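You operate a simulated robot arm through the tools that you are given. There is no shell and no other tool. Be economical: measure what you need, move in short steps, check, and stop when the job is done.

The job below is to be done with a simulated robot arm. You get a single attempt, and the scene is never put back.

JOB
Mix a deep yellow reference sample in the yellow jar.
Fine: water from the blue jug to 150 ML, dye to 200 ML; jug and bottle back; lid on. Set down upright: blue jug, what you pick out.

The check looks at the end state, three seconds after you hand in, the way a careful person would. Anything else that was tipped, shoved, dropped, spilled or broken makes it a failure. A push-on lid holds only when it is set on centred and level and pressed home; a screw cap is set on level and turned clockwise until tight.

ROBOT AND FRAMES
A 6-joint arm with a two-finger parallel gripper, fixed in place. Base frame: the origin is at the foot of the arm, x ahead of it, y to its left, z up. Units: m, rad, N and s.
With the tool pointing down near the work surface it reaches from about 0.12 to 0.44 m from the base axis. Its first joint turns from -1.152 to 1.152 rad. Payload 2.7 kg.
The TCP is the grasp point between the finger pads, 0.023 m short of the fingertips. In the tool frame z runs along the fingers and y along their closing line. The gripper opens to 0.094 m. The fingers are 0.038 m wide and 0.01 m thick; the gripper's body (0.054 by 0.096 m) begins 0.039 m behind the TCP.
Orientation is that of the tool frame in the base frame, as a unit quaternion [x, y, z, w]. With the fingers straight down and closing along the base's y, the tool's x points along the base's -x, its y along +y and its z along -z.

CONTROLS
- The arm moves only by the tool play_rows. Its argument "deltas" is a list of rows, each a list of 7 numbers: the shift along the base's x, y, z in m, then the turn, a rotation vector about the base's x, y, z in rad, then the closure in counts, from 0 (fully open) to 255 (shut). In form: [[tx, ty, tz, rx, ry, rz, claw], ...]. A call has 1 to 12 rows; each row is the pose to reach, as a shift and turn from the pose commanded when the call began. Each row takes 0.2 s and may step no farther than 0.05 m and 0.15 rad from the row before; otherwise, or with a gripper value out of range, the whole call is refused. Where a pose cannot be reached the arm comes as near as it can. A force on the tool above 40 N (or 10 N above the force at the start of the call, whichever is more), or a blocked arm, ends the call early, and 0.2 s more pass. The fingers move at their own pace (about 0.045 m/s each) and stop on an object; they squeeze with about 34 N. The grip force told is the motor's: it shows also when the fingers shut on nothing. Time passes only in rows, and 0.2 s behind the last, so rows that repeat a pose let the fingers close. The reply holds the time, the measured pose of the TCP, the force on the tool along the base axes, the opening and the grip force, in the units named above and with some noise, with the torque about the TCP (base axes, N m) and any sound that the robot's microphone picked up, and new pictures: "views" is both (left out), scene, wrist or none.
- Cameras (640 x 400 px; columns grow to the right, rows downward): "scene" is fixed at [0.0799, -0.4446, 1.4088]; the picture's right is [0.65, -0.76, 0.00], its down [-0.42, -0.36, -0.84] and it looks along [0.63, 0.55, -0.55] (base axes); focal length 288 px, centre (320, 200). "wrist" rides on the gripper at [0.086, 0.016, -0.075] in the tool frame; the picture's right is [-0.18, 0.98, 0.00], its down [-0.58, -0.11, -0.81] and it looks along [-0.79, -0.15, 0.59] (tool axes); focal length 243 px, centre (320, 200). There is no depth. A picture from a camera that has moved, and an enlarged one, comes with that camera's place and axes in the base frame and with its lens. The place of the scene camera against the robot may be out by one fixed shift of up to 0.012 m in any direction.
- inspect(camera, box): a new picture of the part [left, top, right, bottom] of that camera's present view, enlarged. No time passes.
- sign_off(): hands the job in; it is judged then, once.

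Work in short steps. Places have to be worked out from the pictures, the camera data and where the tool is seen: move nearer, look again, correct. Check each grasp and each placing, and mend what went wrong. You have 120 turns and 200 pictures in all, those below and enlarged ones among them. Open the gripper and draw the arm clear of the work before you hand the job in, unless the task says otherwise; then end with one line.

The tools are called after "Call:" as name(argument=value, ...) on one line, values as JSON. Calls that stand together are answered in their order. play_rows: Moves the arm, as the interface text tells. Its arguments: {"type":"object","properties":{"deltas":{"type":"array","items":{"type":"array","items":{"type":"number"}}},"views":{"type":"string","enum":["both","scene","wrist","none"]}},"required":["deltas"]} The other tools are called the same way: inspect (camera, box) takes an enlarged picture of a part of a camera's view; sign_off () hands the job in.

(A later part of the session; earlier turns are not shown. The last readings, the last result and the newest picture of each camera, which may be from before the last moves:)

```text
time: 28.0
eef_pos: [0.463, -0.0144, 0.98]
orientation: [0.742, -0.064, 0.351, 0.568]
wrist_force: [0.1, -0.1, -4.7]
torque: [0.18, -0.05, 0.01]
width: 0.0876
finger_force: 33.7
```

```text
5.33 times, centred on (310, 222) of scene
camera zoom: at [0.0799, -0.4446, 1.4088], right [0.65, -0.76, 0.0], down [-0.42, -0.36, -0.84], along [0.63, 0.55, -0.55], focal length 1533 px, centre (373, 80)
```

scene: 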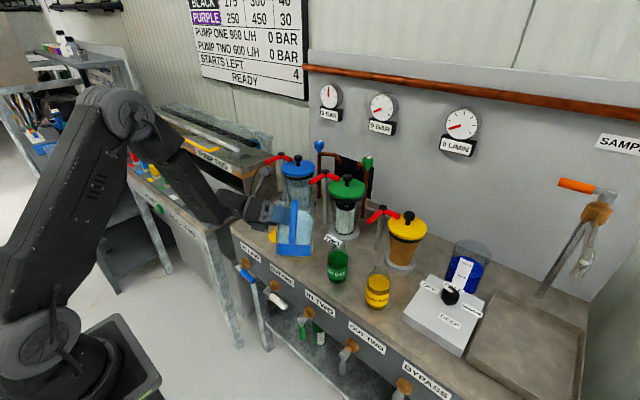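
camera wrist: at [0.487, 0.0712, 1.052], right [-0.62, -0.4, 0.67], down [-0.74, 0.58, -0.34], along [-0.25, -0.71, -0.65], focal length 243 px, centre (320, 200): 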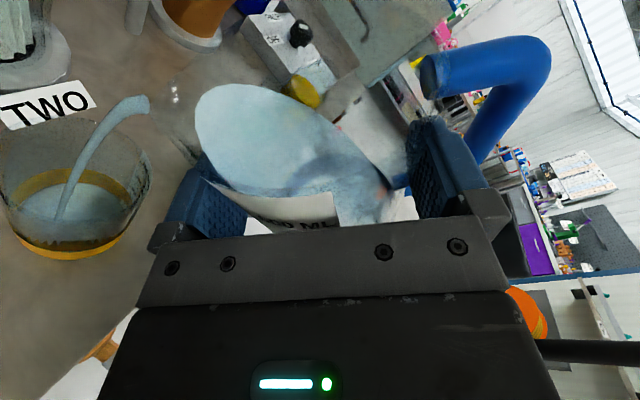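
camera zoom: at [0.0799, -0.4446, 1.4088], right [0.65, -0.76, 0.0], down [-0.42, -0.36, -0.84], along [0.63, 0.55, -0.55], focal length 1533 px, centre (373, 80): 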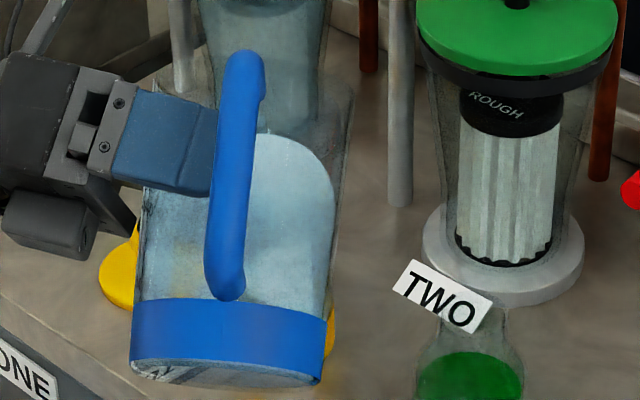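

Level creeping up. Tilt 2° more and hold longer.

Call:
play_rows(deltas=[[0, 0, 0, -0.02, 0.0286, 0, 255], [0, 0, 0, -0.02, 0.0286, 0, 255], [0, 0, 0, -0.02, 0.0286, 0, 255], [0, 0, 0, -0.02, 0.0286, 0, 255], [0, 0, 0, -0.02, 0.0286, 0, 255], [0, 0, 0, -0.02, 0.0286, 0, 255]], views="none")

Call:
inspect(camera="wrist", box=[0, 80, 240, 290])

```text
time: 29.4
eef_pos: [0.4631, -0.016, 0.9797]
orientation: [0.742, -0.052, 0.341, 0.575]
wrist_force: [0.1, 0.2, -4.8]
torque: [0.17, -0.09, 0.0]
width: 0.0873
finger_force: 34.0
```

```text
1.90 times, centred on (120, 185) of wrist
camera zoom: at [0.4891, 0.0727, 1.0495], right [-0.6, -0.38, 0.7], down [-0.75, 0.57, -0.33], along [-0.27, -0.73, -0.63], focal length 462 px, centre (701, 229)
```

zoom: 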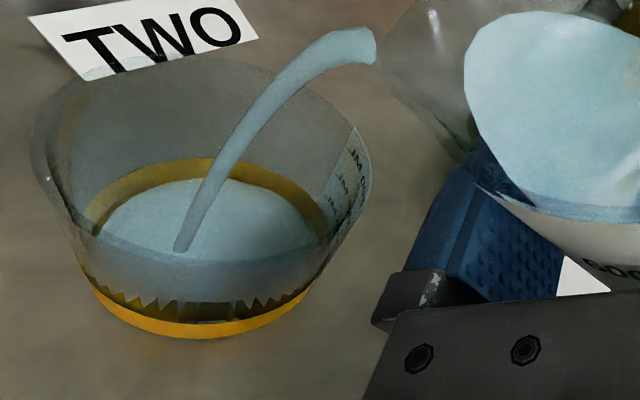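

Roughly 90 ml by geometry (near the band's top). Hold another ~1.4 s and compare.

Call:
play_rows(deltas=[[0, 0, 0, 0, 0, 0, 255], [0, 0, 0, 0, 0, 0, 255], [0, 0, 0, 0, 0, 0, 255], [0, 0, 0, 0, 0, 0, 255], [0, 0, 0, 0, 0, 0, 255], [0, 0, 0, 0, 0, 0, 255]], views="none")

Call:
inspect(camera="wrist", box=[0, 80, 240, 290])

```text
time: 30.8
eef_pos: [0.4628, -0.0154, 0.9804]
orientation: [0.741, -0.052, 0.341, 0.575]
wrist_force: [0.4, 0.4, -4.7]
torque: [0.17, -0.07, 0.02]
width: 0.0875
finger_force: 33.9
```

```text
1.90 times, centred on (120, 185) of wrist
camera zoom: at [0.4891, 0.0727, 1.0495], right [-0.6, -0.38, 0.7], down [-0.75, 0.57, -0.33], along [-0.27, -0.73, -0.63], focal length 462 px, centre (701, 229)
```

zoom: 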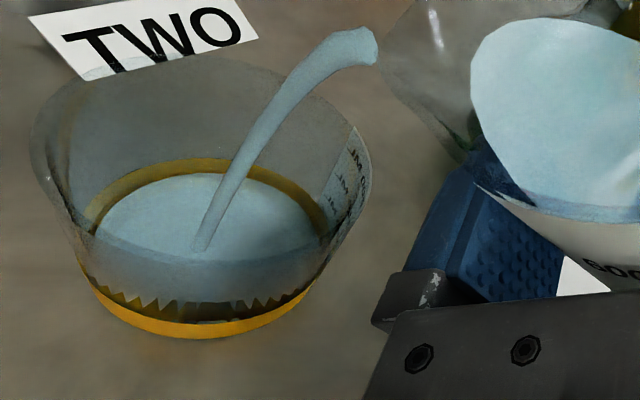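

Flow has dwindled; tilt 3° more with a 3 mm pull-back to keep the stream centred.

Call:
play_rows(deltas=[[-0.001, -0.001, 0, -0.015, 0.0215, 0, 255], [-0.0025, -0.0017, 0, -0.03, 0.043, 0, 255], [-0.0025, -0.0017, 0, -0.03, 0.043, 0, 255], [-0.0025, -0.0017, 0, -0.03, 0.043, 0, 255], [-0.0025, -0.0017, 0, -0.03, 0.043, 0, 255]], views="none")

Call:
inspect(camera="wrist", box=[0, 80, 240, 290])

```text
time: 32.0
eef_pos: [0.4608, -0.0168, 0.9795]
orientation: [0.74, -0.034, 0.325, 0.588]
wrist_force: [0.5, -0.6, -4.5]
torque: [0.12, -0.07, 0.0]
width: 0.0872
finger_force: 33.8
```

```text
1.90 times, centred on (120, 185) of wrist
camera zoom: at [0.4893, 0.073, 1.0449], right [-0.57, -0.36, 0.74], down [-0.77, 0.56, -0.32], along [-0.3, -0.74, -0.6], focal length 462 px, centre (701, 229)
```

zoom: 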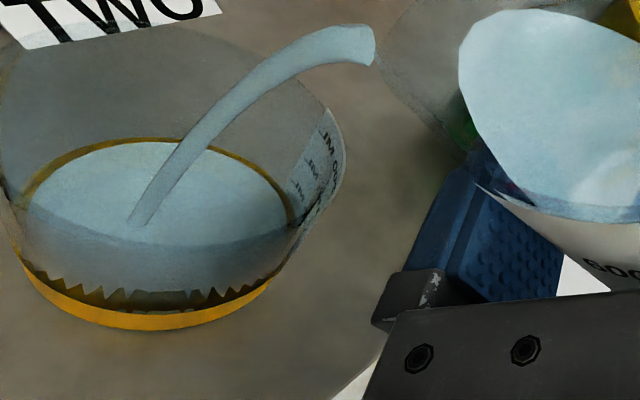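

Level reaches the band's top (~90–100 ml). Hold about 1 s more.

Call:
play_rows(deltas=[[0, 0, 0, 0, 0, 0, 255], [0, 0, 0, 0, 0, 0, 255], [0, 0, 0, 0, 0, 0, 255], [0, 0, 0, 0, 0, 0, 255]], views="none")

Call:
inspect(camera="wrist", box=[0, 80, 180, 240])

```text
time: 33.0
eef_pos: [0.4597, -0.0168, 0.9791]
orientation: [0.74, -0.034, 0.325, 0.587]
wrist_force: [0.2, 0.4, -4.0]
torque: [0.16, -0.05, -0.02]
width: 0.0874
finger_force: 34.0
```

```text
2.50 times, centred on (90, 160) of wrist
camera zoom: at [0.4893, 0.073, 1.0449], right [-0.57, -0.36, 0.74], down [-0.77, 0.56, -0.32], along [-0.3, -0.74, -0.6], focal length 606 px, centre (895, 300)
```

zoom: 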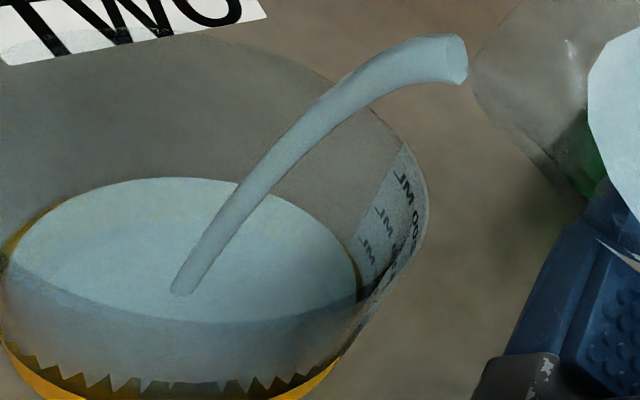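

The label's three marks are visible through the wall; water is just under the 100 mark. Hold 1.4 s.

Call:
play_rows(deltas=[[0, 0, 0, -0.01, 0.0143, 0, 255], [0, 0, 0, -0.01, 0.0143, 0, 255], [0, 0, 0, -0.01, 0.0143, 0, 255], [0, 0, 0, -0.01, 0.0143, 0, 255], [0, 0, 0, -0.01, 0.0143, 0, 255], [0, 0, 0, -0.01, 0.0143, 0, 255]], views="none")

Call:
inspect(camera="wrist", box=[0, 80, 180, 240])

```text
time: 34.4
eef_pos: [0.4604, -0.0178, 0.9796]
orientation: [0.739, -0.029, 0.32, 0.592]
wrist_force: [-0.1, 0.3, -4.5]
torque: [0.15, -0.05, 0.0]
width: 0.0873
finger_force: 33.7
```

```text
2.50 times, centred on (90, 160) of wrist
camera zoom: at [0.49, 0.0737, 1.0438], right [-0.56, -0.36, 0.75], down [-0.77, 0.56, -0.31], along [-0.31, -0.75, -0.59], focal length 606 px, centre (895, 300)
```

zoom: 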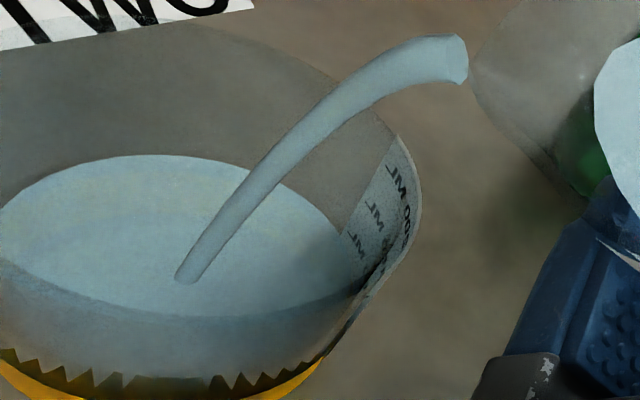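

About 105 ml now; another ~1 s, then I'll stop and take a proper side reading.

Call:
play_rows(deltas=[[0, 0, 0, 0, 0, 0, 255], [0, 0, 0, 0, 0, 0, 255], [0, 0, 0, 0, 0, 0, 255], [0, 0, 0, 0, 0, 0, 255], [0, 0, 0, 0.05, -0.07, 0, 255], [0, 0, 0, 0.1, -0.143, 0, 255], [0, 0, 0, 0.17, -0.243, 0, 255]], views="wrist")

```text
time: 36.0
eef_pos: [0.4594, -0.0167, 0.9805]
orientation: [0.743, -0.127, 0.405, 0.518]
wrist_force: [-0.6, -0.2, -3.1]
torque: [0.12, -0.09, 0.01]
width: 0.0872
finger_force: 34.0
camera wrist: at [0.4718, 0.061, 1.0631], right [-0.72, -0.46, 0.52], down [-0.68, 0.62, -0.39], along [-0.14, -0.64, -0.76], focal length 243 px, centre (320, 200)
```

wrist: 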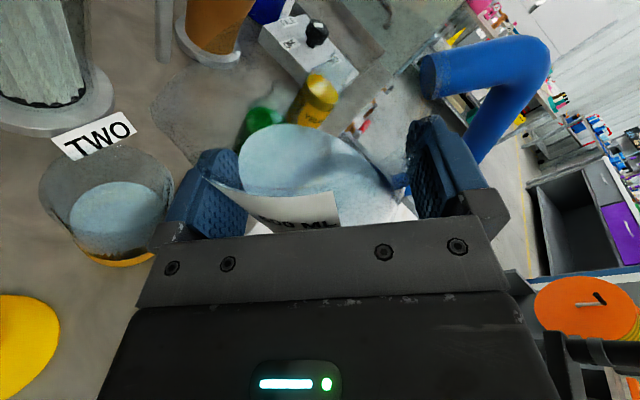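

Flow stopped. I lift and shift the jug toward +y so the scene camera can see the jar's scale.

Call:
play_rows(deltas=[[-0.01, 0, 0.03, 0.05, -0.07, 0, 255], [-0.02, 0.02, 0.05, 0.1, -0.143, 0, 255], [-0.02, 0.05, 0.06, 0.15, -0.215, 0, 255], [-0.02, 0.08, 0.06, 0.15, -0.215, 0, 255], [-0.02, 0.11, 0.06, 0.15, -0.215, 0, 255], [-0.02, 0.12, 0.06, 0.15, -0.215, 0, 255]], views="none")

Call:
inspect(camera="scene", box=[275, 205, 335, 262])

```text
time: 37.4
eef_pos: [0.4395, 0.1027, 1.0401]
orientation: [0.731, -0.213, 0.47, 0.446]
wrist_force: [-0.2, 0.6, -3.3]
torque: [0.14, -0.01, 0.04]
width: 0.0872
finger_force: 33.8
```

```text
7.02 times, centred on (305, 234) of scene
camera zoom: at [0.0799, -0.4446, 1.4088], right [0.65, -0.76, 0.0], down [-0.42, -0.36, -0.84], along [0.63, 0.55, -0.55], focal length 2017 px, centre (425, -35)
```

zoom: 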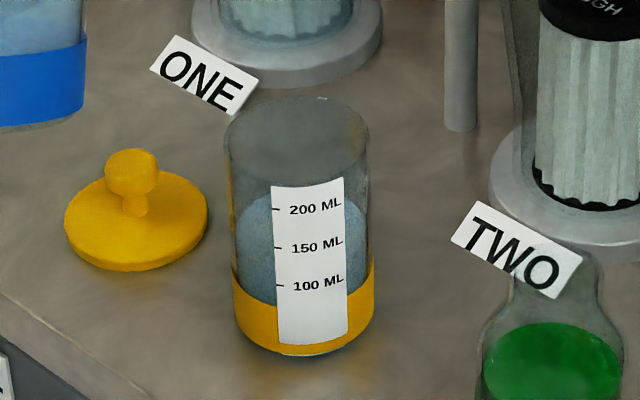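

The label covers the waterline partly; zooming in further on the jar.

Call:
inspect(camera="scene", box=[292, 215, 332, 258])

```text
9.30 times, centred on (312, 236) of scene
camera zoom: at [0.0799, -0.4446, 1.4088], right [0.65, -0.76, 0.0], down [-0.42, -0.36, -0.84], along [0.63, 0.55, -0.55], focal length 2674 px, centre (394, -140)
```

zoom: 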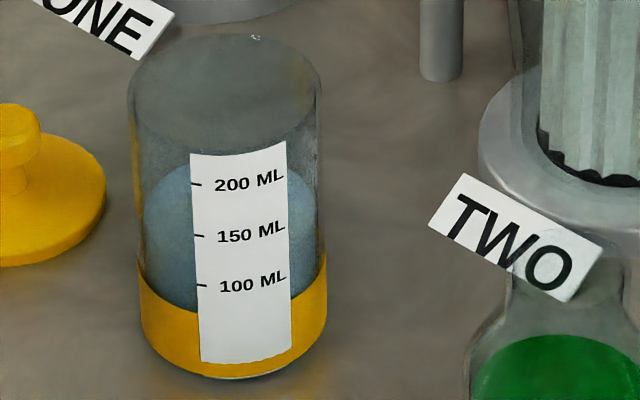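

Reading ≈110 ml (surface front edge a bit above the 100 tick). About 40 ml more needed; returning along the reverse path to the pour pose.

Call:
play_rows(deltas=[[0, -0.03, 0, 0, 0, 0, 255], [0, -0.07, 0, 0, 0, 0, 255], [0, -0.1, -0.01, -0.05, 0.07, 0, 255], [0.01, -0.12, -0.03, -0.1, 0.143, 0, 255], [0.02, -0.12, -0.06, -0.15, 0.215, 0, 255], [0.02, -0.12, -0.06, -0.15, 0.215, 0, 255]], views="none")

Call:
play_rows(deltas=[[0, 0, 0, -0.08, 0.114, 0, 255], [0, 0, 0, -0.13, 0.186, 0, 255], [0, 0, 0, -0.17, 0.243, 0, 255], [0, 0, 0, -0.17, 0.243, 0, 255], [0, 0, 0, -0.17, 0.243, 0, 255], [0, 0, 0, -0.17, 0.243, 0, 255], [0, 0, 0, -0.17, 0.243, 0, 255]], views="none")

Call:
inspect(camera="wrist", box=[0, 80, 180, 240])

```text
time: 38.8
eef_pos: [0.4615, -0.0165, 0.9817]
orientation: [0.743, -0.126, 0.404, 0.518]
wrist_force: [-0.3, -0.7, -4.1]
torque: [0.13, -0.06, 0.02]
width: 0.0872
finger_force: 34.0
```

```text
time: 40.4
eef_pos: [0.4615, -0.0158, 0.9815]
orientation: [0.739, -0.029, 0.32, 0.592]
wrist_force: [-0.4, 0.0, -3.7]
torque: [0.14, -0.08, 0.01]
width: 0.0872
finger_force: 33.7
```

```text
2.50 times, centred on (90, 160) of wrist
camera zoom: at [0.4906, 0.0737, 1.0445], right [-0.56, -0.36, 0.75], down [-0.77, 0.56, -0.31], along [-0.31, -0.75, -0.59], focal length 606 px, centre (895, 300)
```

zoom: 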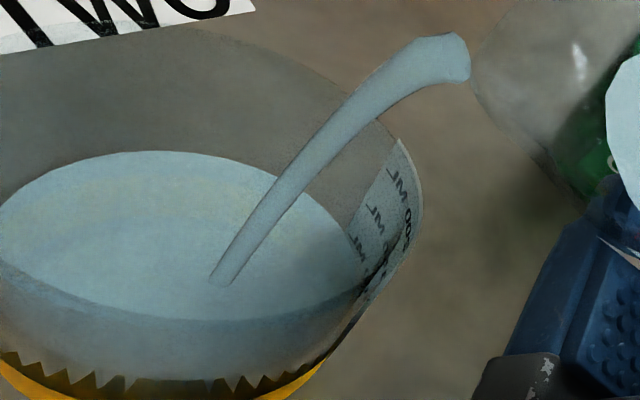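

Flow is gentle at this tilt. Add 3° and hold 1 s.

Call:
play_rows(deltas=[[0, 0, 0, -0.015, 0.0215, 0, 255], [0, 0, 0, -0.03, 0.043, 0, 255], [0, 0, 0, -0.03, 0.043, 0, 255], [0, 0, 0, -0.03, 0.043, 0, 255], [0, 0, 0, -0.03, 0.043, 0, 255]], views="none")

Call:
inspect(camera="wrist", box=[0, 80, 180, 240])

```text
time: 41.6
eef_pos: [0.4599, -0.0173, 0.9805]
orientation: [0.737, -0.011, 0.305, 0.603]
wrist_force: [0.3, 0.2, -4.0]
torque: [0.12, -0.09, 0.02]
width: 0.0873
finger_force: 34.4
```

```text
2.50 times, centred on (90, 160) of wrist
camera zoom: at [0.4929, 0.075, 1.0405], right [-0.53, -0.33, 0.78], down [-0.78, 0.55, -0.29], along [-0.33, -0.77, -0.55], focal length 606 px, centre (895, 300)
```

zoom: 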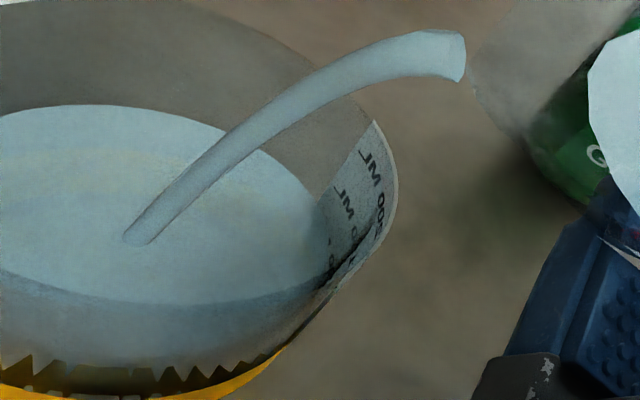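

Around 130 ml. A short further hold, then stop and read again.

Call:
play_rows(deltas=[[0, 0, 0, 0, 0, 0, 255], [0, 0, 0, 0, 0, 0, 255], [0, 0, 0, 0.05, -0.0715, 0, 255], [0, 0, 0, 0.1, -0.143, 0, 255], [0, 0, 0, 0.18, -0.257, 0, 255], [-0.01, 0, 0.03, 0.25, -0.357, 0, 255], [-0.02, 0.02, 0.05, 0.3, -0.4285, 0, 255], [-0.02, 0.05, 0.06, 0.35, -0.5, 0, 255], [-0.02, 0.09, 0.06, 0.35, -0.5, 0, 255], [-0.02, 0.12, 0.06, 0.35, -0.5, 0, 255]], views="none")

Call:
inspect(camera="scene", box=[292, 215, 332, 258])

```text
time: 43.8
eef_pos: [0.4387, 0.1019, 1.0404]
orientation: [0.732, -0.211, 0.47, 0.445]
wrist_force: [0.1, 0.3, -3.3]
torque: [0.11, -0.04, 0.0]
width: 0.0875
finger_force: 33.9
```

```text
9.30 times, centred on (312, 236) of scene
camera zoom: at [0.0799, -0.4446, 1.4089], right [0.65, -0.76, 0.0], down [-0.42, -0.36, -0.84], along [0.63, 0.55, -0.55], focal length 2674 px, centre (394, -140)
```

zoom: 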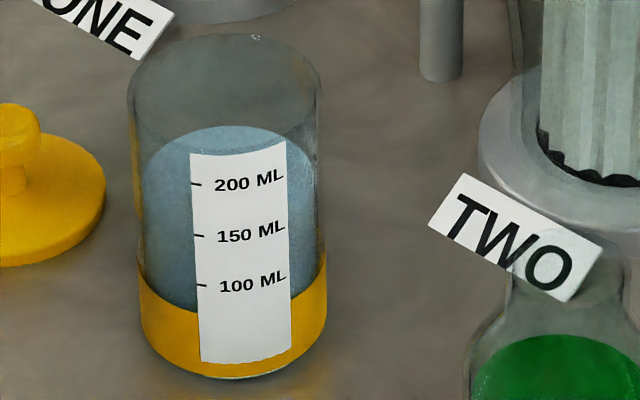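

The surface now reads right at the 150 mark. I return the jug upright here, then carry it back.

Call:
play_rows(deltas=[[0, 0, 0, 0.07, -0.1, 0, 255], [0, 0, 0, 0.14, -0.2, 0, 255], [0, 0, 0, 0.21, -0.3, 0, 255], [0, 0, 0, 0.27, -0.386, 0, 255], [0, 0, 0, 0.27, -0.386, 0, 255]], views="none")

Call:
play_rows(deltas=[[0, 0, 0, 0, 0, 0.1, 255], [0.005, 0.0, -0.01, 0, 0, 0.2, 255], [0.01, 0.003, -0.02, 0, 0, 0.3, 255], [0.016, 0.006, -0.03, 0, 0, 0.4, 255], [0.026, 0.013, -0.03, 0, 0, 0.507, 255], [0.036, 0.043, -0.03, 0, 0, 0.607, 255], [0.046, 0.073, -0.03, 0, 0, 0.707, 255], [0.056, 0.098, -0.03, 0, 0, 0.807, 255], [0.066, 0.123, -0.03, 0, 0, 0.907, 255], [0.074, 0.143, -0.03, 0, 0, 1.007, 255], [0.081, 0.152, -0.035, 0, 0, 1.107, 255], [0.0865, 0.153, -0.04, 0, 0, 1.157, 255]], views="both")

```text
time: 45.0
eef_pos: [0.4402, 0.103, 1.0397]
orientation: [0.681, -0.354, 0.569, 0.294]
wrist_force: [-0.2, -0.4, -3.6]
torque: [0.09, -0.01, -0.01]
width: 0.0872
finger_force: 34.1
```

```text
time: 47.6
eef_pos: [0.527, 0.2566, 0.9993]
orientation: [0.764, 0.078, 0.638, -0.065]
wrist_force: [0.7, 0.0, -3.0]
torque: [0.05, 0.07, -0.02]
width: 0.087
finger_force: 34.2
camera wrist: at [0.4746, 0.2284, 1.0976], right [0.16, -0.97, -0.18], down [-0.9, -0.07, -0.43], along [0.4, 0.23, -0.89], focal length 243 px, centre (320, 200)
```

scene: 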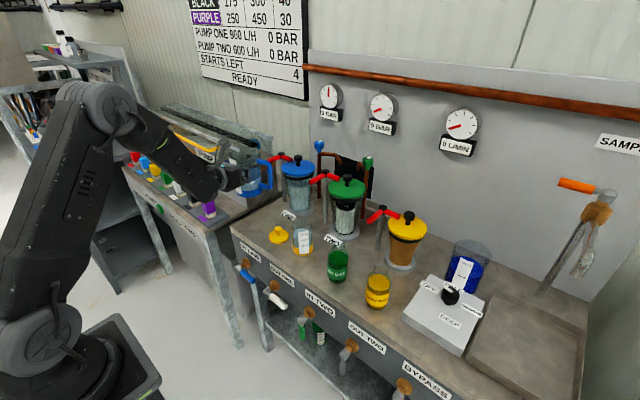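
wrist: 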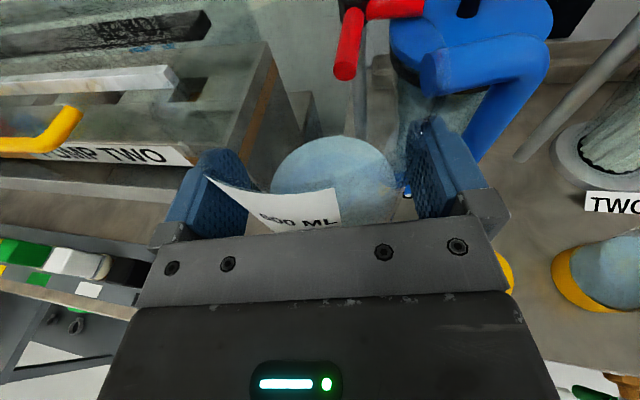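

Back over its spot and upright. Lowering to just above the bench, then easing down to contact.

Call:
play_rows(deltas=[[0, 0, -0.03, 0, 0, 0, 255], [0, -0.001, -0.06, 0, 0, 0, 255], [0, -0.001, -0.085, 0, 0, 0, 255], [0, -0.001, -0.1, 0, 0, 0, 255], [0, -0.001, -0.105, 0, 0, 0, 255], [0, -0.001, -0.105, 0, 0, 0, 255]], views="none")

Call:
play_rows(deltas=[[0, 0, -0.002, 0, 0, 0, 255], [0, 0, -0.004, 0, 0, 0, 255], [0, 0, -0.004, 0, 0, 0, 255]], views="wrist")

Call:
inspect(camera="scene", box=[190, 160, 310, 235])

```text
time: 49.0
eef_pos: [0.5273, 0.2568, 0.8958]
orientation: [0.764, 0.074, 0.638, -0.062]
wrist_force: [0.0, -0.1, -2.5]
torque: [0.04, 0.07, -0.01]
width: 0.087
finger_force: 34.4
```

```text
time: 49.8
eef_pos: [0.528, 0.2555, 0.8912]
orientation: [0.764, 0.075, 0.638, -0.062]
wrist_force: [1.5, -0.6, -4.5]
torque: [0.07, 0.09, -0.03]
width: 0.0872
finger_force: 34.3
camera wrist: at [0.4735, 0.2292, 0.9898], right [0.16, -0.97, -0.18], down [-0.9, -0.07, -0.43], along [0.4, 0.23, -0.89], focal length 243 px, centre (320, 200)
```

wrist: 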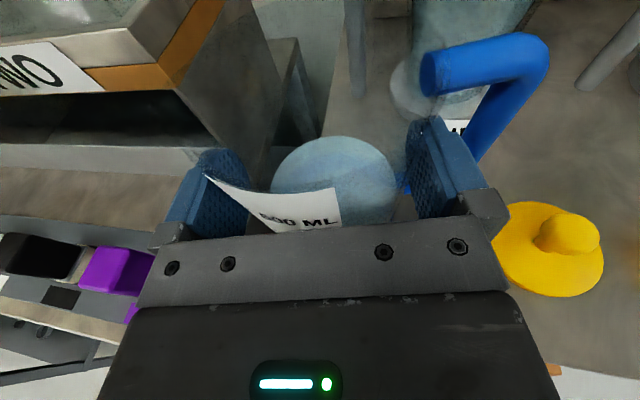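

```text
5.33 times, centred on (250, 198) of scene
camera zoom: at [0.0799, -0.4446, 1.4089], right [0.65, -0.76, 0.0], down [-0.42, -0.36, -0.84], along [0.63, 0.55, -0.55], focal length 1533 px, centre (693, 213)
```

zoom: 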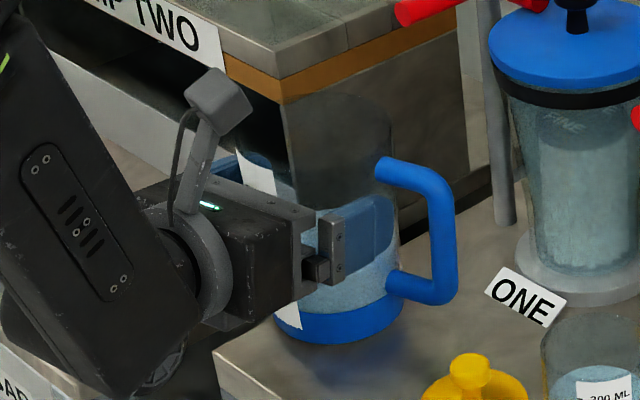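

Still no contact; easing down in 1 mm steps.

Call:
play_rows(deltas=[[0, 0, -0.001, 0, 0, 0, 255], [0, 0, -0.002, 0, 0, 0, 255], [0, 0, -0.002, 0, 0, 0, 255]], views="none")

```text
time: 50.6
eef_pos: [0.5268, 0.2572, 0.8895]
orientation: [0.763, 0.075, 0.639, -0.062]
wrist_force: [-1.5, 0.4, 3.4]
torque: [-0.18, 0.11, -0.07]
width: 0.0871
finger_force: 33.8
```

Contact felt (force sign reversed). Opening and checking the jug stays put.

Call:
play_rows(deltas=[[0, 0, 0, 0, 0, 0, 120], [0, 0, 0, 0, 0, 0, 0], [0, 0, 0, 0, 0, 0, 0]], views="wrist")

```text
time: 51.4
eef_pos: [0.5265, 0.2567, 0.8892]
orientation: [0.764, 0.074, 0.638, -0.062]
wrist_force: [-0.7, 0.0, 0.3]
torque: [-0.04, 0.02, -0.02]
width: 0.0939
finger_force: 0.0
camera wrist: at [0.4736, 0.2293, 0.9871], right [0.16, -0.97, -0.18], down [-0.9, -0.07, -0.43], along [0.4, 0.23, -0.89], focal length 243 px, centre (320, 200)
```

wrist: 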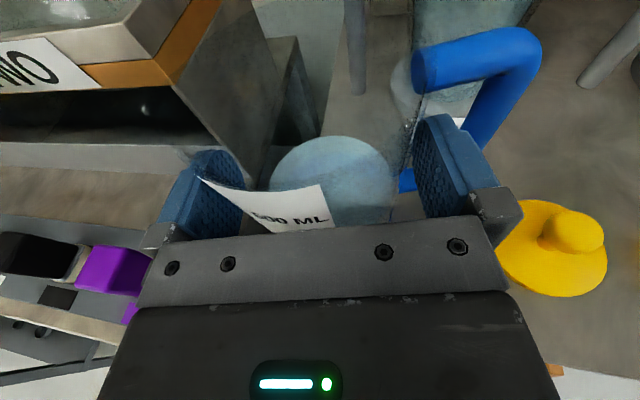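

Released. Withdrawing straight back along the approach line.

Call:
play_rows(deltas=[[-0.0098, -0.002, 0, 0, 0, 0, 0], [-0.02, -0.004, 0, 0, 0, 0, 0], [-0.035, -0.007, 0, 0, 0, 0, 0], [-0.06, -0.012, 0, 0, 0, 0, 0], [-0.09, -0.018, 0, 0, 0, 0, 0], [-0.11, -0.022, 0, 0, 0, 0, 0], [-0.11, -0.022, 0.05, 0, 0, 0, 0], [-0.11, -0.022, 0.1, 0, 0, 0, 0]], views="both")

Call:
inspect(camera="scene", box=[210, 160, 420, 315])

```text
time: 53.2
eef_pos: [0.4179, 0.2314, 0.9897]
orientation: [0.764, 0.077, 0.637, -0.065]
wrist_force: [1.2, 0.6, -0.5]
torque: [0.0, 0.0, -0.01]
width: 0.0941
finger_force: 0.0
camera wrist: at [0.3649, 0.2043, 1.0861], right [0.16, -0.97, -0.18], down [-0.9, -0.07, -0.43], along [0.4, 0.23, -0.89], focal length 243 px, centre (320, 200)
```

scene: 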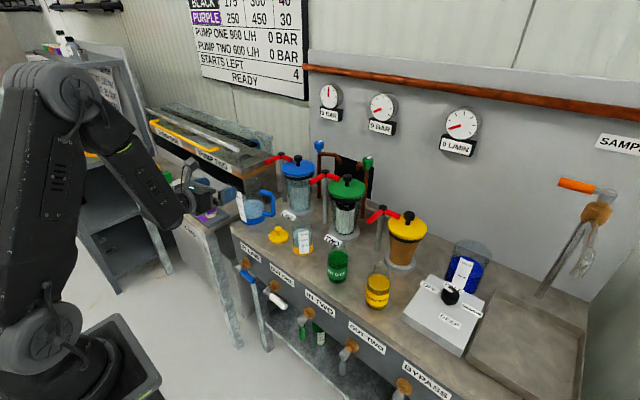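
wrist: 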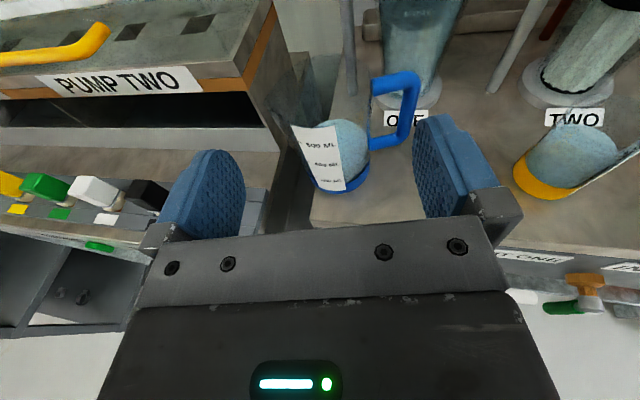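

```text
2.58 times, centred on (315, 238) of scene
camera zoom: at [0.0799, -0.4446, 1.4088], right [0.65, -0.76, 0.0], down [-0.42, -0.36, -0.84], along [0.63, 0.55, -0.55], focal length 742 px, centre (333, 103)
```

zoom: 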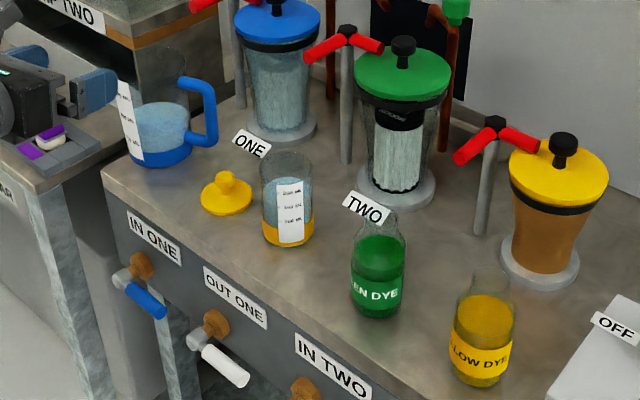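

Jug is back, jar at 150 with no spill. Next the yellow bottle, estimated at (0.517, −0.254), ≈0.058 wide, ≈0.13 tall; I move in front of it at yaw −40° (clear of the green bottle).

Call:
play_rows(deltas=[[0, -0.034, 0.01, 0, 0, -0.075, 0], [0, -0.067, 0.01, 0, 0, -0.15, 0], [0, -0.1, 0.01, 0, 0, -0.224, 0], [0, -0.134, 0.01, 0, 0, -0.3, 0], [0, -0.167, 0.01, 0, 0, -0.373, 0], [0, -0.2, 0.01, 0, 0, -0.448, 0], [0, -0.234, 0.01, 0, 0, -0.522, 0], [0, -0.267, 0.01, 0, 0, -0.597, 0], [0, -0.3, 0.01, 0, 0, -0.671, 0], [0, -0.334, 0.01, 0, 0, -0.746, 0], [0, -0.367, 0.01, 0, 0, -0.821, 0], [0, -0.4, 0.01, 0, 0, -0.895, 0]], views="wrist")

```text
time: 55.8
eef_pos: [0.416, -0.1693, 0.9989]
orientation: [0.721, -0.262, 0.603, 0.218]
wrist_force: [-0.9, -0.3, -0.3]
torque: [-0.01, -0.01, 0.01]
width: 0.0938
finger_force: 0.0
camera wrist: at [0.3631, -0.1443, 1.096], right [-0.66, -0.73, -0.18], down [-0.62, 0.66, -0.43], along [0.43, -0.17, -0.89], focal length 243 px, centre (320, 200)
```

wrist: 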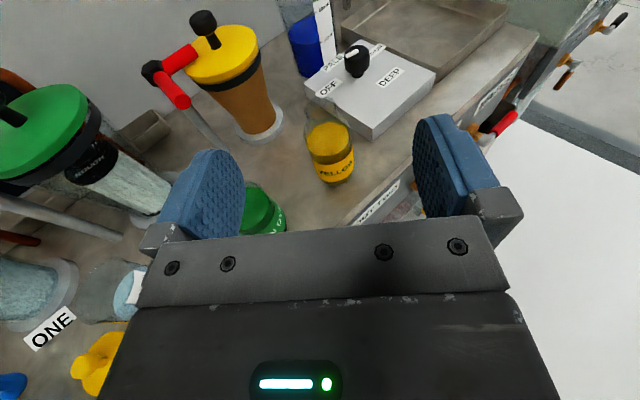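

Reachable. Zoom on the bottle to fix its axis.

Call:
inspect(camera="wrist", box=[220, 70, 440, 240])

```text
2.35 times, centred on (330, 155) of wrist
camera zoom: at [0.3631, -0.1443, 1.096], right [-0.66, -0.73, -0.18], down [-0.62, 0.66, -0.43], along [0.43, -0.17, -0.89], focal length 571 px, centre (296, 306)
```

zoom: 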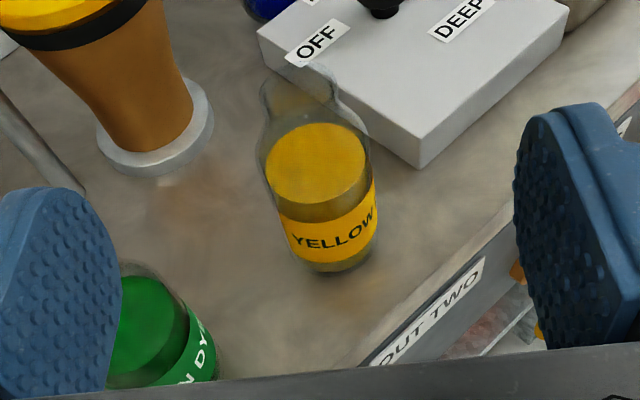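

Bottle axis ≈(0.5175, −0.247), diameter ≈0.053. I narrow the fingers, line up and descend to z≈0.88 short of the bottle.

Call:
play_rows(deltas=[[0.008, -0.004, -0.04, 0, 0, 0, 45], [0.017, -0.007, -0.08, 0, 0, 0, 45], [0.017, -0.007, -0.12, 0, 0, 0, 45], [0.017, -0.007, -0.12, 0, 0, 0, 45]], views="wrist")

Call:
inspect(camera="scene", box=[320, 220, 450, 320])

Call:
inspect(camera="wrist", box=[220, 50, 440, 220])

```text
time: 56.8
eef_pos: [0.4362, -0.173, 0.8772]
orientation: [0.722, -0.262, 0.603, 0.217]
wrist_force: [0.2, 0.6, 0.8]
torque: [-0.03, 0.0, 0.02]
width: 0.0776
finger_force: 0.1
camera wrist: at [0.3807, -0.1486, 0.9737], right [-0.65, -0.73, -0.18], down [-0.62, 0.66, -0.43], along [0.43, -0.17, -0.88], focal length 243 px, centre (320, 200)
```

wrist: 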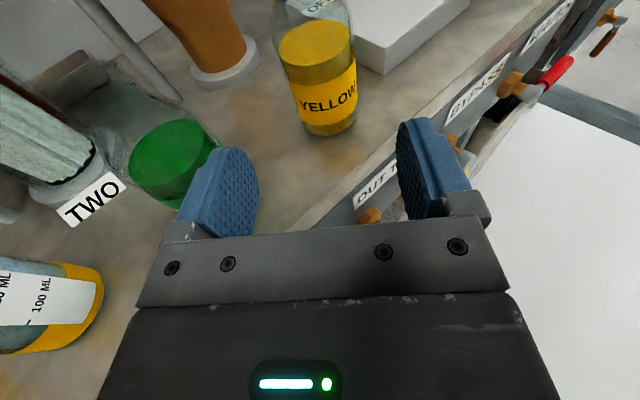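

```text
4.00 times, centred on (385, 270) of scene
camera zoom: at [0.0799, -0.4446, 1.4088], right [0.65, -0.76, 0.0], down [-0.42, -0.36, -0.84], along [0.63, 0.55, -0.55], focal length 1150 px, centre (60, -80)
```

zoom: 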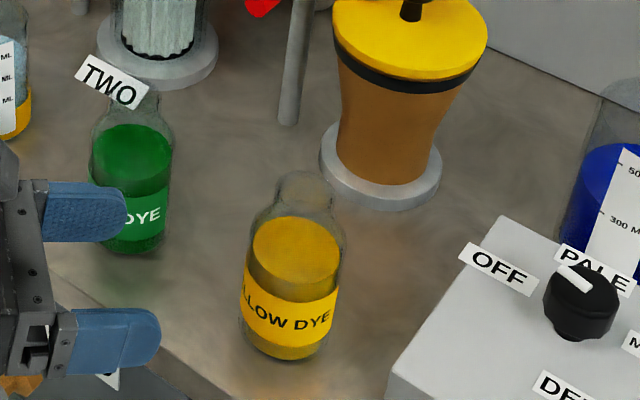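

```text
2.35 times, centred on (330, 135) of wrist
camera zoom: at [0.3807, -0.1486, 0.9737], right [-0.65, -0.73, -0.18], down [-0.62, 0.66, -0.43], along [0.43, -0.17, -0.88], focal length 571 px, centre (296, 353)
```

zoom: 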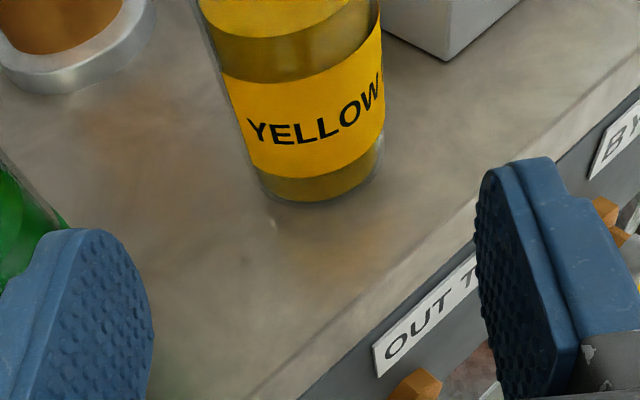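

The bottle is centred on the tool line (axis (0.518, −0.244)). Advance to it in small steps at z≈0.866.

Call:
play_rows(deltas=[[0.023, -0.0192, -0.006, 0, 0, 0, 45], [0.046, -0.0385, -0.011, 0, 0, 0, 45], [0.06, -0.05, -0.011, 0, 0, 0, 45], [0.072, -0.06, -0.011, 0, 0, 0, 45], [0.0805, -0.067, -0.011, 0, 0, 0, 45], [0.0805, -0.067, -0.011, 0, 0, 0, 45]], views="wrist")

Call:
inspect(camera="scene", box=[320, 220, 450, 320])

```text
time: 58.2
eef_pos: [0.5164, -0.2394, 0.8666]
orientation: [0.722, -0.262, 0.602, 0.219]
wrist_force: [0.2, 0.6, 0.7]
torque: [0.03, -0.01, 0.0]
width: 0.0775
finger_force: 0.1
camera wrist: at [0.4622, -0.2149, 0.9653], right [-0.66, -0.73, -0.18], down [-0.62, 0.66, -0.43], along [0.43, -0.17, -0.89], focal length 243 px, centre (320, 200)
```

wrist: 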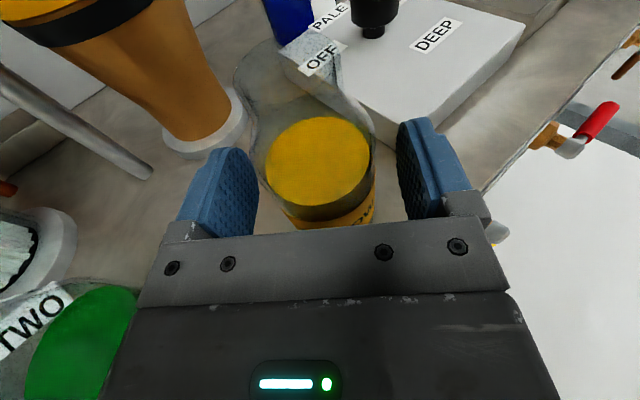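

```text
4.00 times, centred on (385, 270) of scene
camera zoom: at [0.0799, -0.4446, 1.4088], right [0.65, -0.76, 0.0], down [-0.42, -0.36, -0.84], along [0.63, 0.55, -0.55], focal length 1150 px, centre (60, -80)
```

zoom: 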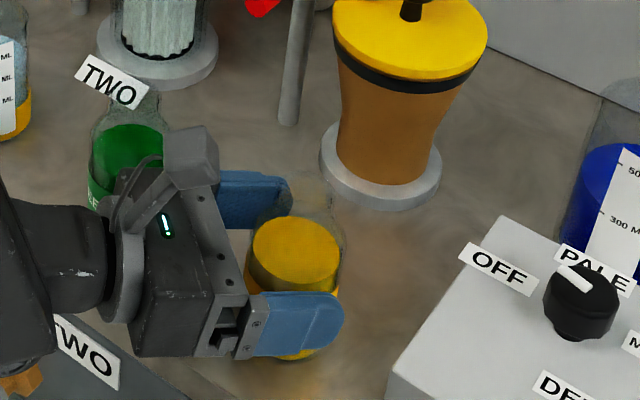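

Fingers straddle the bottle, centred, clear of the green one. Closing.

Call:
play_rows(deltas=[[0, 0, 0, 0, 0, 0, 110], [0, 0, 0, 0, 0, 0, 255], [0, 0, 0, 0, 0, 0, 255], [0, 0, 0, 0, 0, 0, 255], [0, 0, 0, 0, 0, 0, 255]], views="none")

Call:
play_rows(deltas=[[0, 0, 0.005, 0, 0, 0, 255], [0, 0, 0.02, 0, 0, 0, 255], [0, 0, 0.04, 0, 0, 0, 255], [0, 0, 0.07, 0, 0, 0, 255], [0, 0, 0.1, 0, 0, 0, 255], [0, 0, 0.13, 0, 0, 0, 255]], views="both")

```text
time: 59.4
eef_pos: [0.5158, -0.2391, 0.8682]
orientation: [0.722, -0.263, 0.602, 0.219]
wrist_force: [-0.4, 0.2, 0.6]
torque: [0.04, -0.02, 0.0]
width: 0.0547
finger_force: 34.4
```

```text
time: 60.8
eef_pos: [0.5138, -0.2421, 0.9974]
orientation: [0.721, -0.263, 0.602, 0.219]
wrist_force: [-0.2, -0.2, -2.5]
torque: [0.0, 0.03, 0.01]
width: 0.0544
finger_force: 34.4
camera wrist: at [0.4602, -0.2174, 1.0957], right [-0.65, -0.73, -0.18], down [-0.62, 0.66, -0.43], along [0.43, -0.17, -0.89], focal length 243 px, centre (320, 200)
```

scene: 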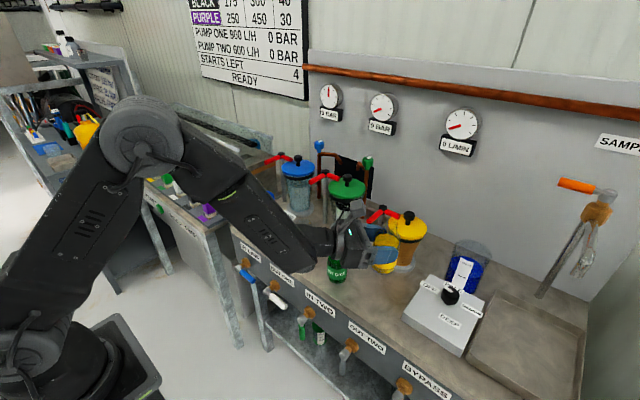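
wrist: 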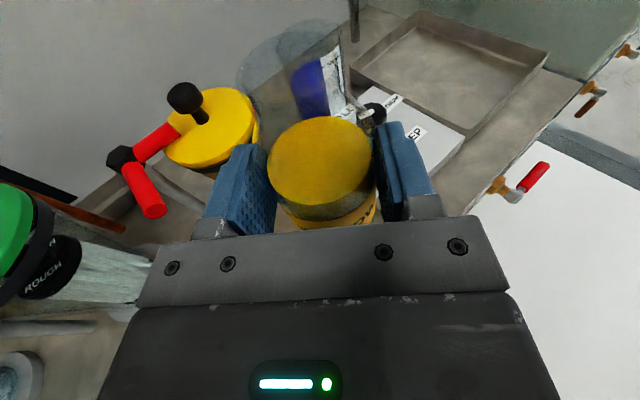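

Bottle lifted (≈0.25 kg). Carrying it to the pour position beside the jar, yaw −55°, staying above the green bottle.

Call:
play_rows(deltas=[[-0.01, 0.015, 0.015, 0, 0, -0.03, 255], [-0.02, 0.04, 0.02, 0, 0, -0.06, 255], [-0.03, 0.07, 0.02, 0, 0, -0.1, 255], [-0.035, 0.1, 0.02, 0, 0, -0.14, 255], [-0.035, 0.13, 0.02, 0, 0, -0.18, 255], [-0.035, 0.16, 0.02, 0, 0, -0.22, 255], [-0.035, 0.19, 0.02, 0, 0, -0.25, 255], [-0.035, 0.215, 0.01, 0, 0, -0.265, 255], [-0.035, 0.221, 0, 0, 0, -0.265, 255]], views="none")

Call:
play_rows(deltas=[[0, 0, -0.005, -0.07, 0.1, 0, 255], [0, 0, -0.012, -0.14, 0.2, 0, 255], [0, 0, -0.02, -0.21, 0.3, 0, 255], [0, 0, -0.03, -0.28, 0.4, 0, 255], [0, 0, -0.04, -0.35, 0.5, 0, 255], [0, 0, -0.045, -0.43, 0.614, 0, 255], [0, 0, -0.045, -0.43, 0.614, 0, 255]], views="both")

```text
time: 62.8
eef_pos: [0.4798, -0.0198, 0.997]
orientation: [0.681, -0.355, 0.568, 0.296]
wrist_force: [0.5, -0.1, -1.9]
torque: [0.0, 0.0, -0.01]
width: 0.0546
finger_force: 33.8
```

```text
time: 64.4
eef_pos: [0.4798, -0.0198, 0.9526]
orientation: [0.742, -0.122, 0.398, 0.525]
wrist_force: [0.1, -0.2, -2.2]
torque: [0.02, 0.01, 0.0]
width: 0.0547
finger_force: 34.1
camera wrist: at [0.4923, 0.0595, 1.0353], right [-0.71, -0.46, 0.54], down [-0.69, 0.61, -0.39], along [-0.15, -0.65, -0.75], focal length 243 px, centre (320, 200)
```

scene: 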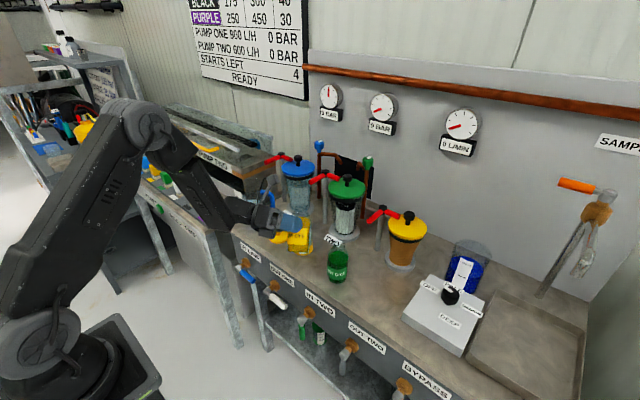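
wrist: 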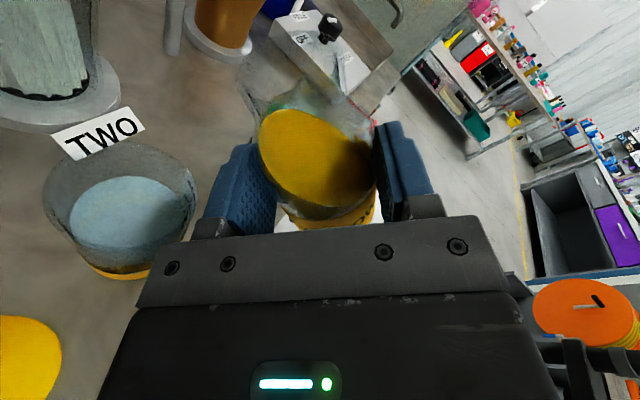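

43° tilt, no flow yet. Tilt on to ~55°.

Call:
play_rows(deltas=[[0, 0, 0, -0.05, 0.0715, 0, 255], [0, 0, 0, -0.09, 0.1287, 0, 255], [0, 0, 0, -0.12, 0.1716, 0, 255], [0, 0, 0, -0.12, 0.1716, 0, 255]], views="wrist")

```text
time: 65.4
eef_pos: [0.4803, -0.02, 0.9535]
orientation: [0.74, -0.053, 0.34, 0.577]
wrist_force: [0.3, 0.4, -2.1]
torque: [0.04, -0.02, 0.0]
width: 0.0542
finger_force: 34.1
camera wrist: at [0.5056, 0.0684, 1.022], right [-0.6, -0.38, 0.7], down [-0.75, 0.57, -0.34], along [-0.27, -0.73, -0.63], focal length 243 px, centre (320, 200)
```

wrist: 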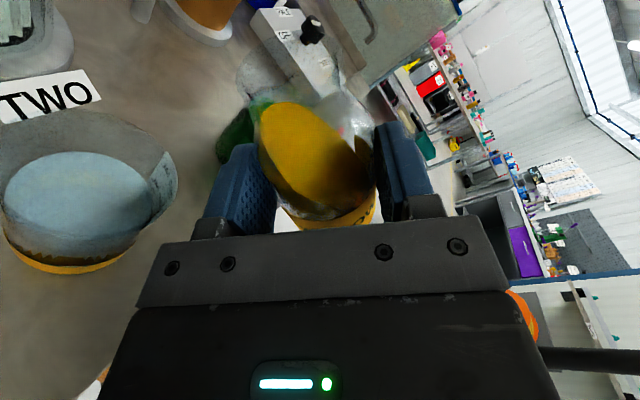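

No flow yet; zoom to find the bottle's mouth relative to the jar.

Call:
inspect(camera="wrist", box=[0, 30, 400, 280])

Call:
inspect(camera="scene", box=[250, 190, 350, 262])

```text
1.60 times, centred on (200, 155) of wrist
camera zoom: at [0.5056, 0.0684, 1.022], right [-0.6, -0.38, 0.7], down [-0.75, 0.57, -0.34], along [-0.27, -0.73, -0.63], focal length 388 px, centre (512, 272)
```

zoom: 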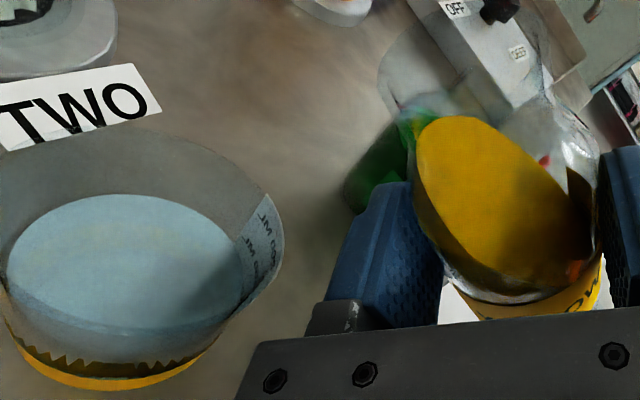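

```text
5.56 times, centred on (300, 226) of scene
camera zoom: at [0.0799, -0.4446, 1.4088], right [0.65, -0.76, 0.0], down [-0.42, -0.36, -0.84], along [0.63, 0.55, -0.55], focal length 1597 px, centre (431, 56)
```

zoom: 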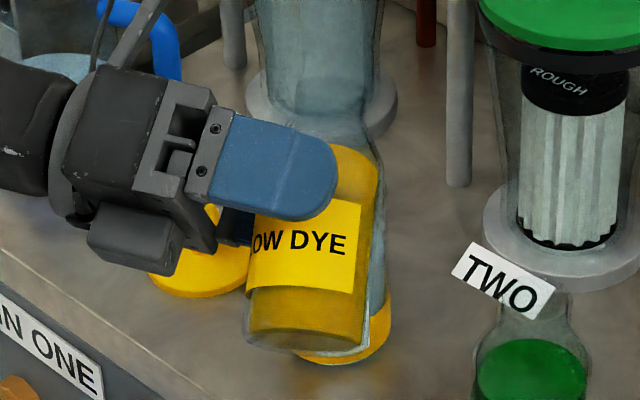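

The mouth sits ~2 cm short of the jar's centre, over its near half. Continue tilting gently.

Call:
play_rows(deltas=[[0.002, 0.0015, 0, -0.03, 0.043, 0, 255], [0.004, 0.003, 0, -0.06, 0.086, 0, 255], [0.004, 0.003, 0, -0.06, 0.086, 0, 255]], views="wrist")

```text
time: 66.2
eef_pos: [0.4841, -0.0182, 0.9536]
orientation: [0.737, -0.017, 0.31, 0.6]
wrist_force: [-0.1, 0.0, -1.3]
torque: [0.04, 0.0, 0.01]
width: 0.0547
finger_force: 33.7
camera wrist: at [0.5149, 0.0749, 1.0144], right [-0.54, -0.34, 0.77], down [-0.78, 0.55, -0.3], along [-0.32, -0.76, -0.56], focal length 243 px, centre (320, 200)
```

wrist: 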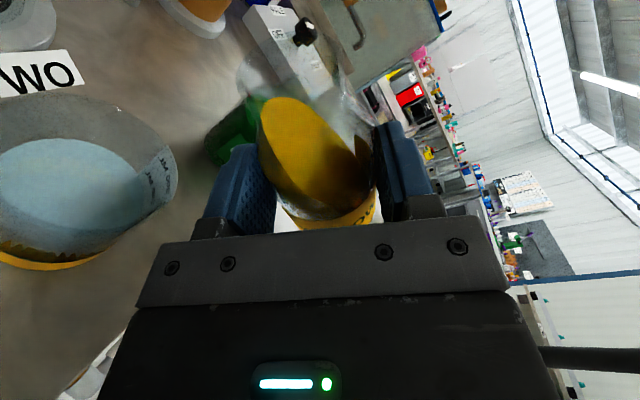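

Still nothing; another ~5° step.

Call:
play_rows(deltas=[[0, 0, 0, -0.025, 0.0358, 0, 255], [0, 0, 0, -0.05, 0.0715, 0, 255], [0, 0, 0, -0.05, 0.0715, 0, 255]], views="wrist")

```text
time: 67.0
eef_pos: [0.4863, -0.0176, 0.9536]
orientation: [0.732, 0.013, 0.283, 0.619]
wrist_force: [0.3, -0.1, -2.4]
torque: [0.05, -0.06, -0.01]
width: 0.0544
finger_force: 34.3
camera wrist: at [0.5197, 0.0778, 1.0075], right [-0.48, -0.3, 0.82], down [-0.8, 0.54, -0.27], along [-0.36, -0.79, -0.5], focal length 243 px, centre (320, 200)
```

wrist: 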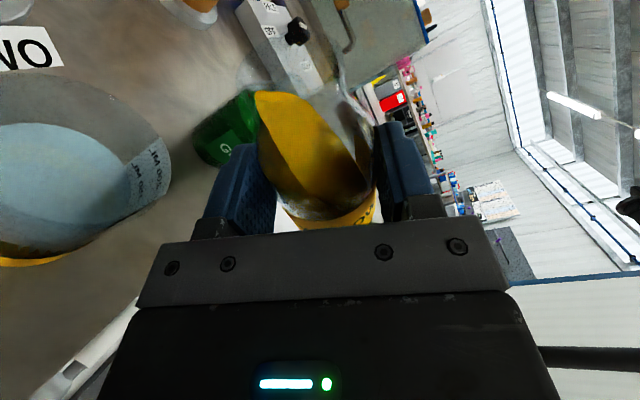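

66° and the dye is nearly at the neck. Another ~4°.

Call:
play_rows(deltas=[[0, 0, 0, -0.02, 0.0286, 0, 255], [0, 0, 0, -0.04, 0.0572, 0, 255], [0, 0, 0, -0.04, 0.0572, 0, 255]], views="wrist")

Call:
inspect(camera="wrist", box=[0, 30, 320, 280])

```text
time: 67.8
eef_pos: [0.4844, -0.0167, 0.9529]
orientation: [0.728, 0.036, 0.263, 0.632]
wrist_force: [-0.1, -0.6, -1.2]
torque: [0.06, 0.0, -0.01]
width: 0.0546
finger_force: 33.8
camera wrist: at [0.5227, 0.0806, 1.0009], right [-0.43, -0.26, 0.86], down [-0.81, 0.53, -0.25], along [-0.39, -0.81, -0.44], focal length 243 px, centre (320, 200)
```

wrist: 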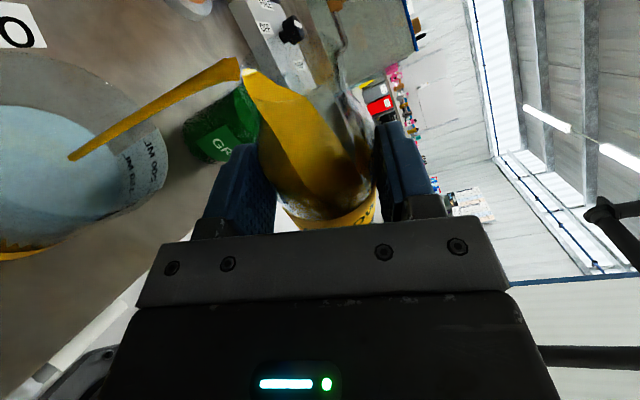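

```text
1.60 times, centred on (160, 155) of wrist
camera zoom: at [0.5227, 0.0806, 1.0009], right [-0.43, -0.26, 0.86], down [-0.81, 0.53, -0.25], along [-0.39, -0.81, -0.44], focal length 388 px, centre (576, 272)
```

zoom: 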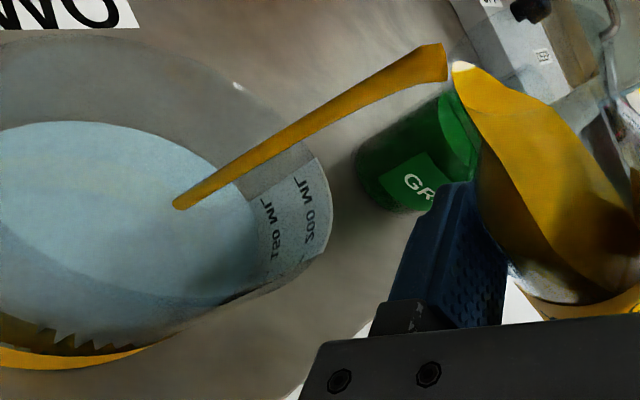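

Dye flows inside the jar, with the 150 and 200 marks in view. Holding and watching.

Call:
play_rows(deltas=[[0, 0, 0, 0, 0, 0, 255], [0, 0, 0, 0, 0, 0, 255], [0, 0, 0, 0, 0, 0, 255]], views="none")

Call:
inspect(camera="wrist", box=[0, 30, 320, 280])

```text
time: 68.6
eef_pos: [0.4862, -0.0172, 0.9533]
orientation: [0.728, 0.036, 0.263, 0.632]
wrist_force: [-0.7, 0.0, -2.2]
torque: [0.04, -0.02, -0.02]
width: 0.0543
finger_force: 34.4
```

```text
1.60 times, centred on (160, 155) of wrist
camera zoom: at [0.5227, 0.0805, 1.0011], right [-0.43, -0.26, 0.86], down [-0.81, 0.53, -0.25], along [-0.39, -0.81, -0.44], focal length 388 px, centre (576, 272)
```

zoom: 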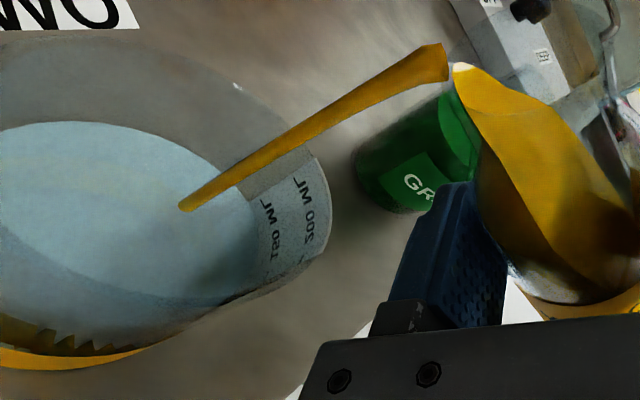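

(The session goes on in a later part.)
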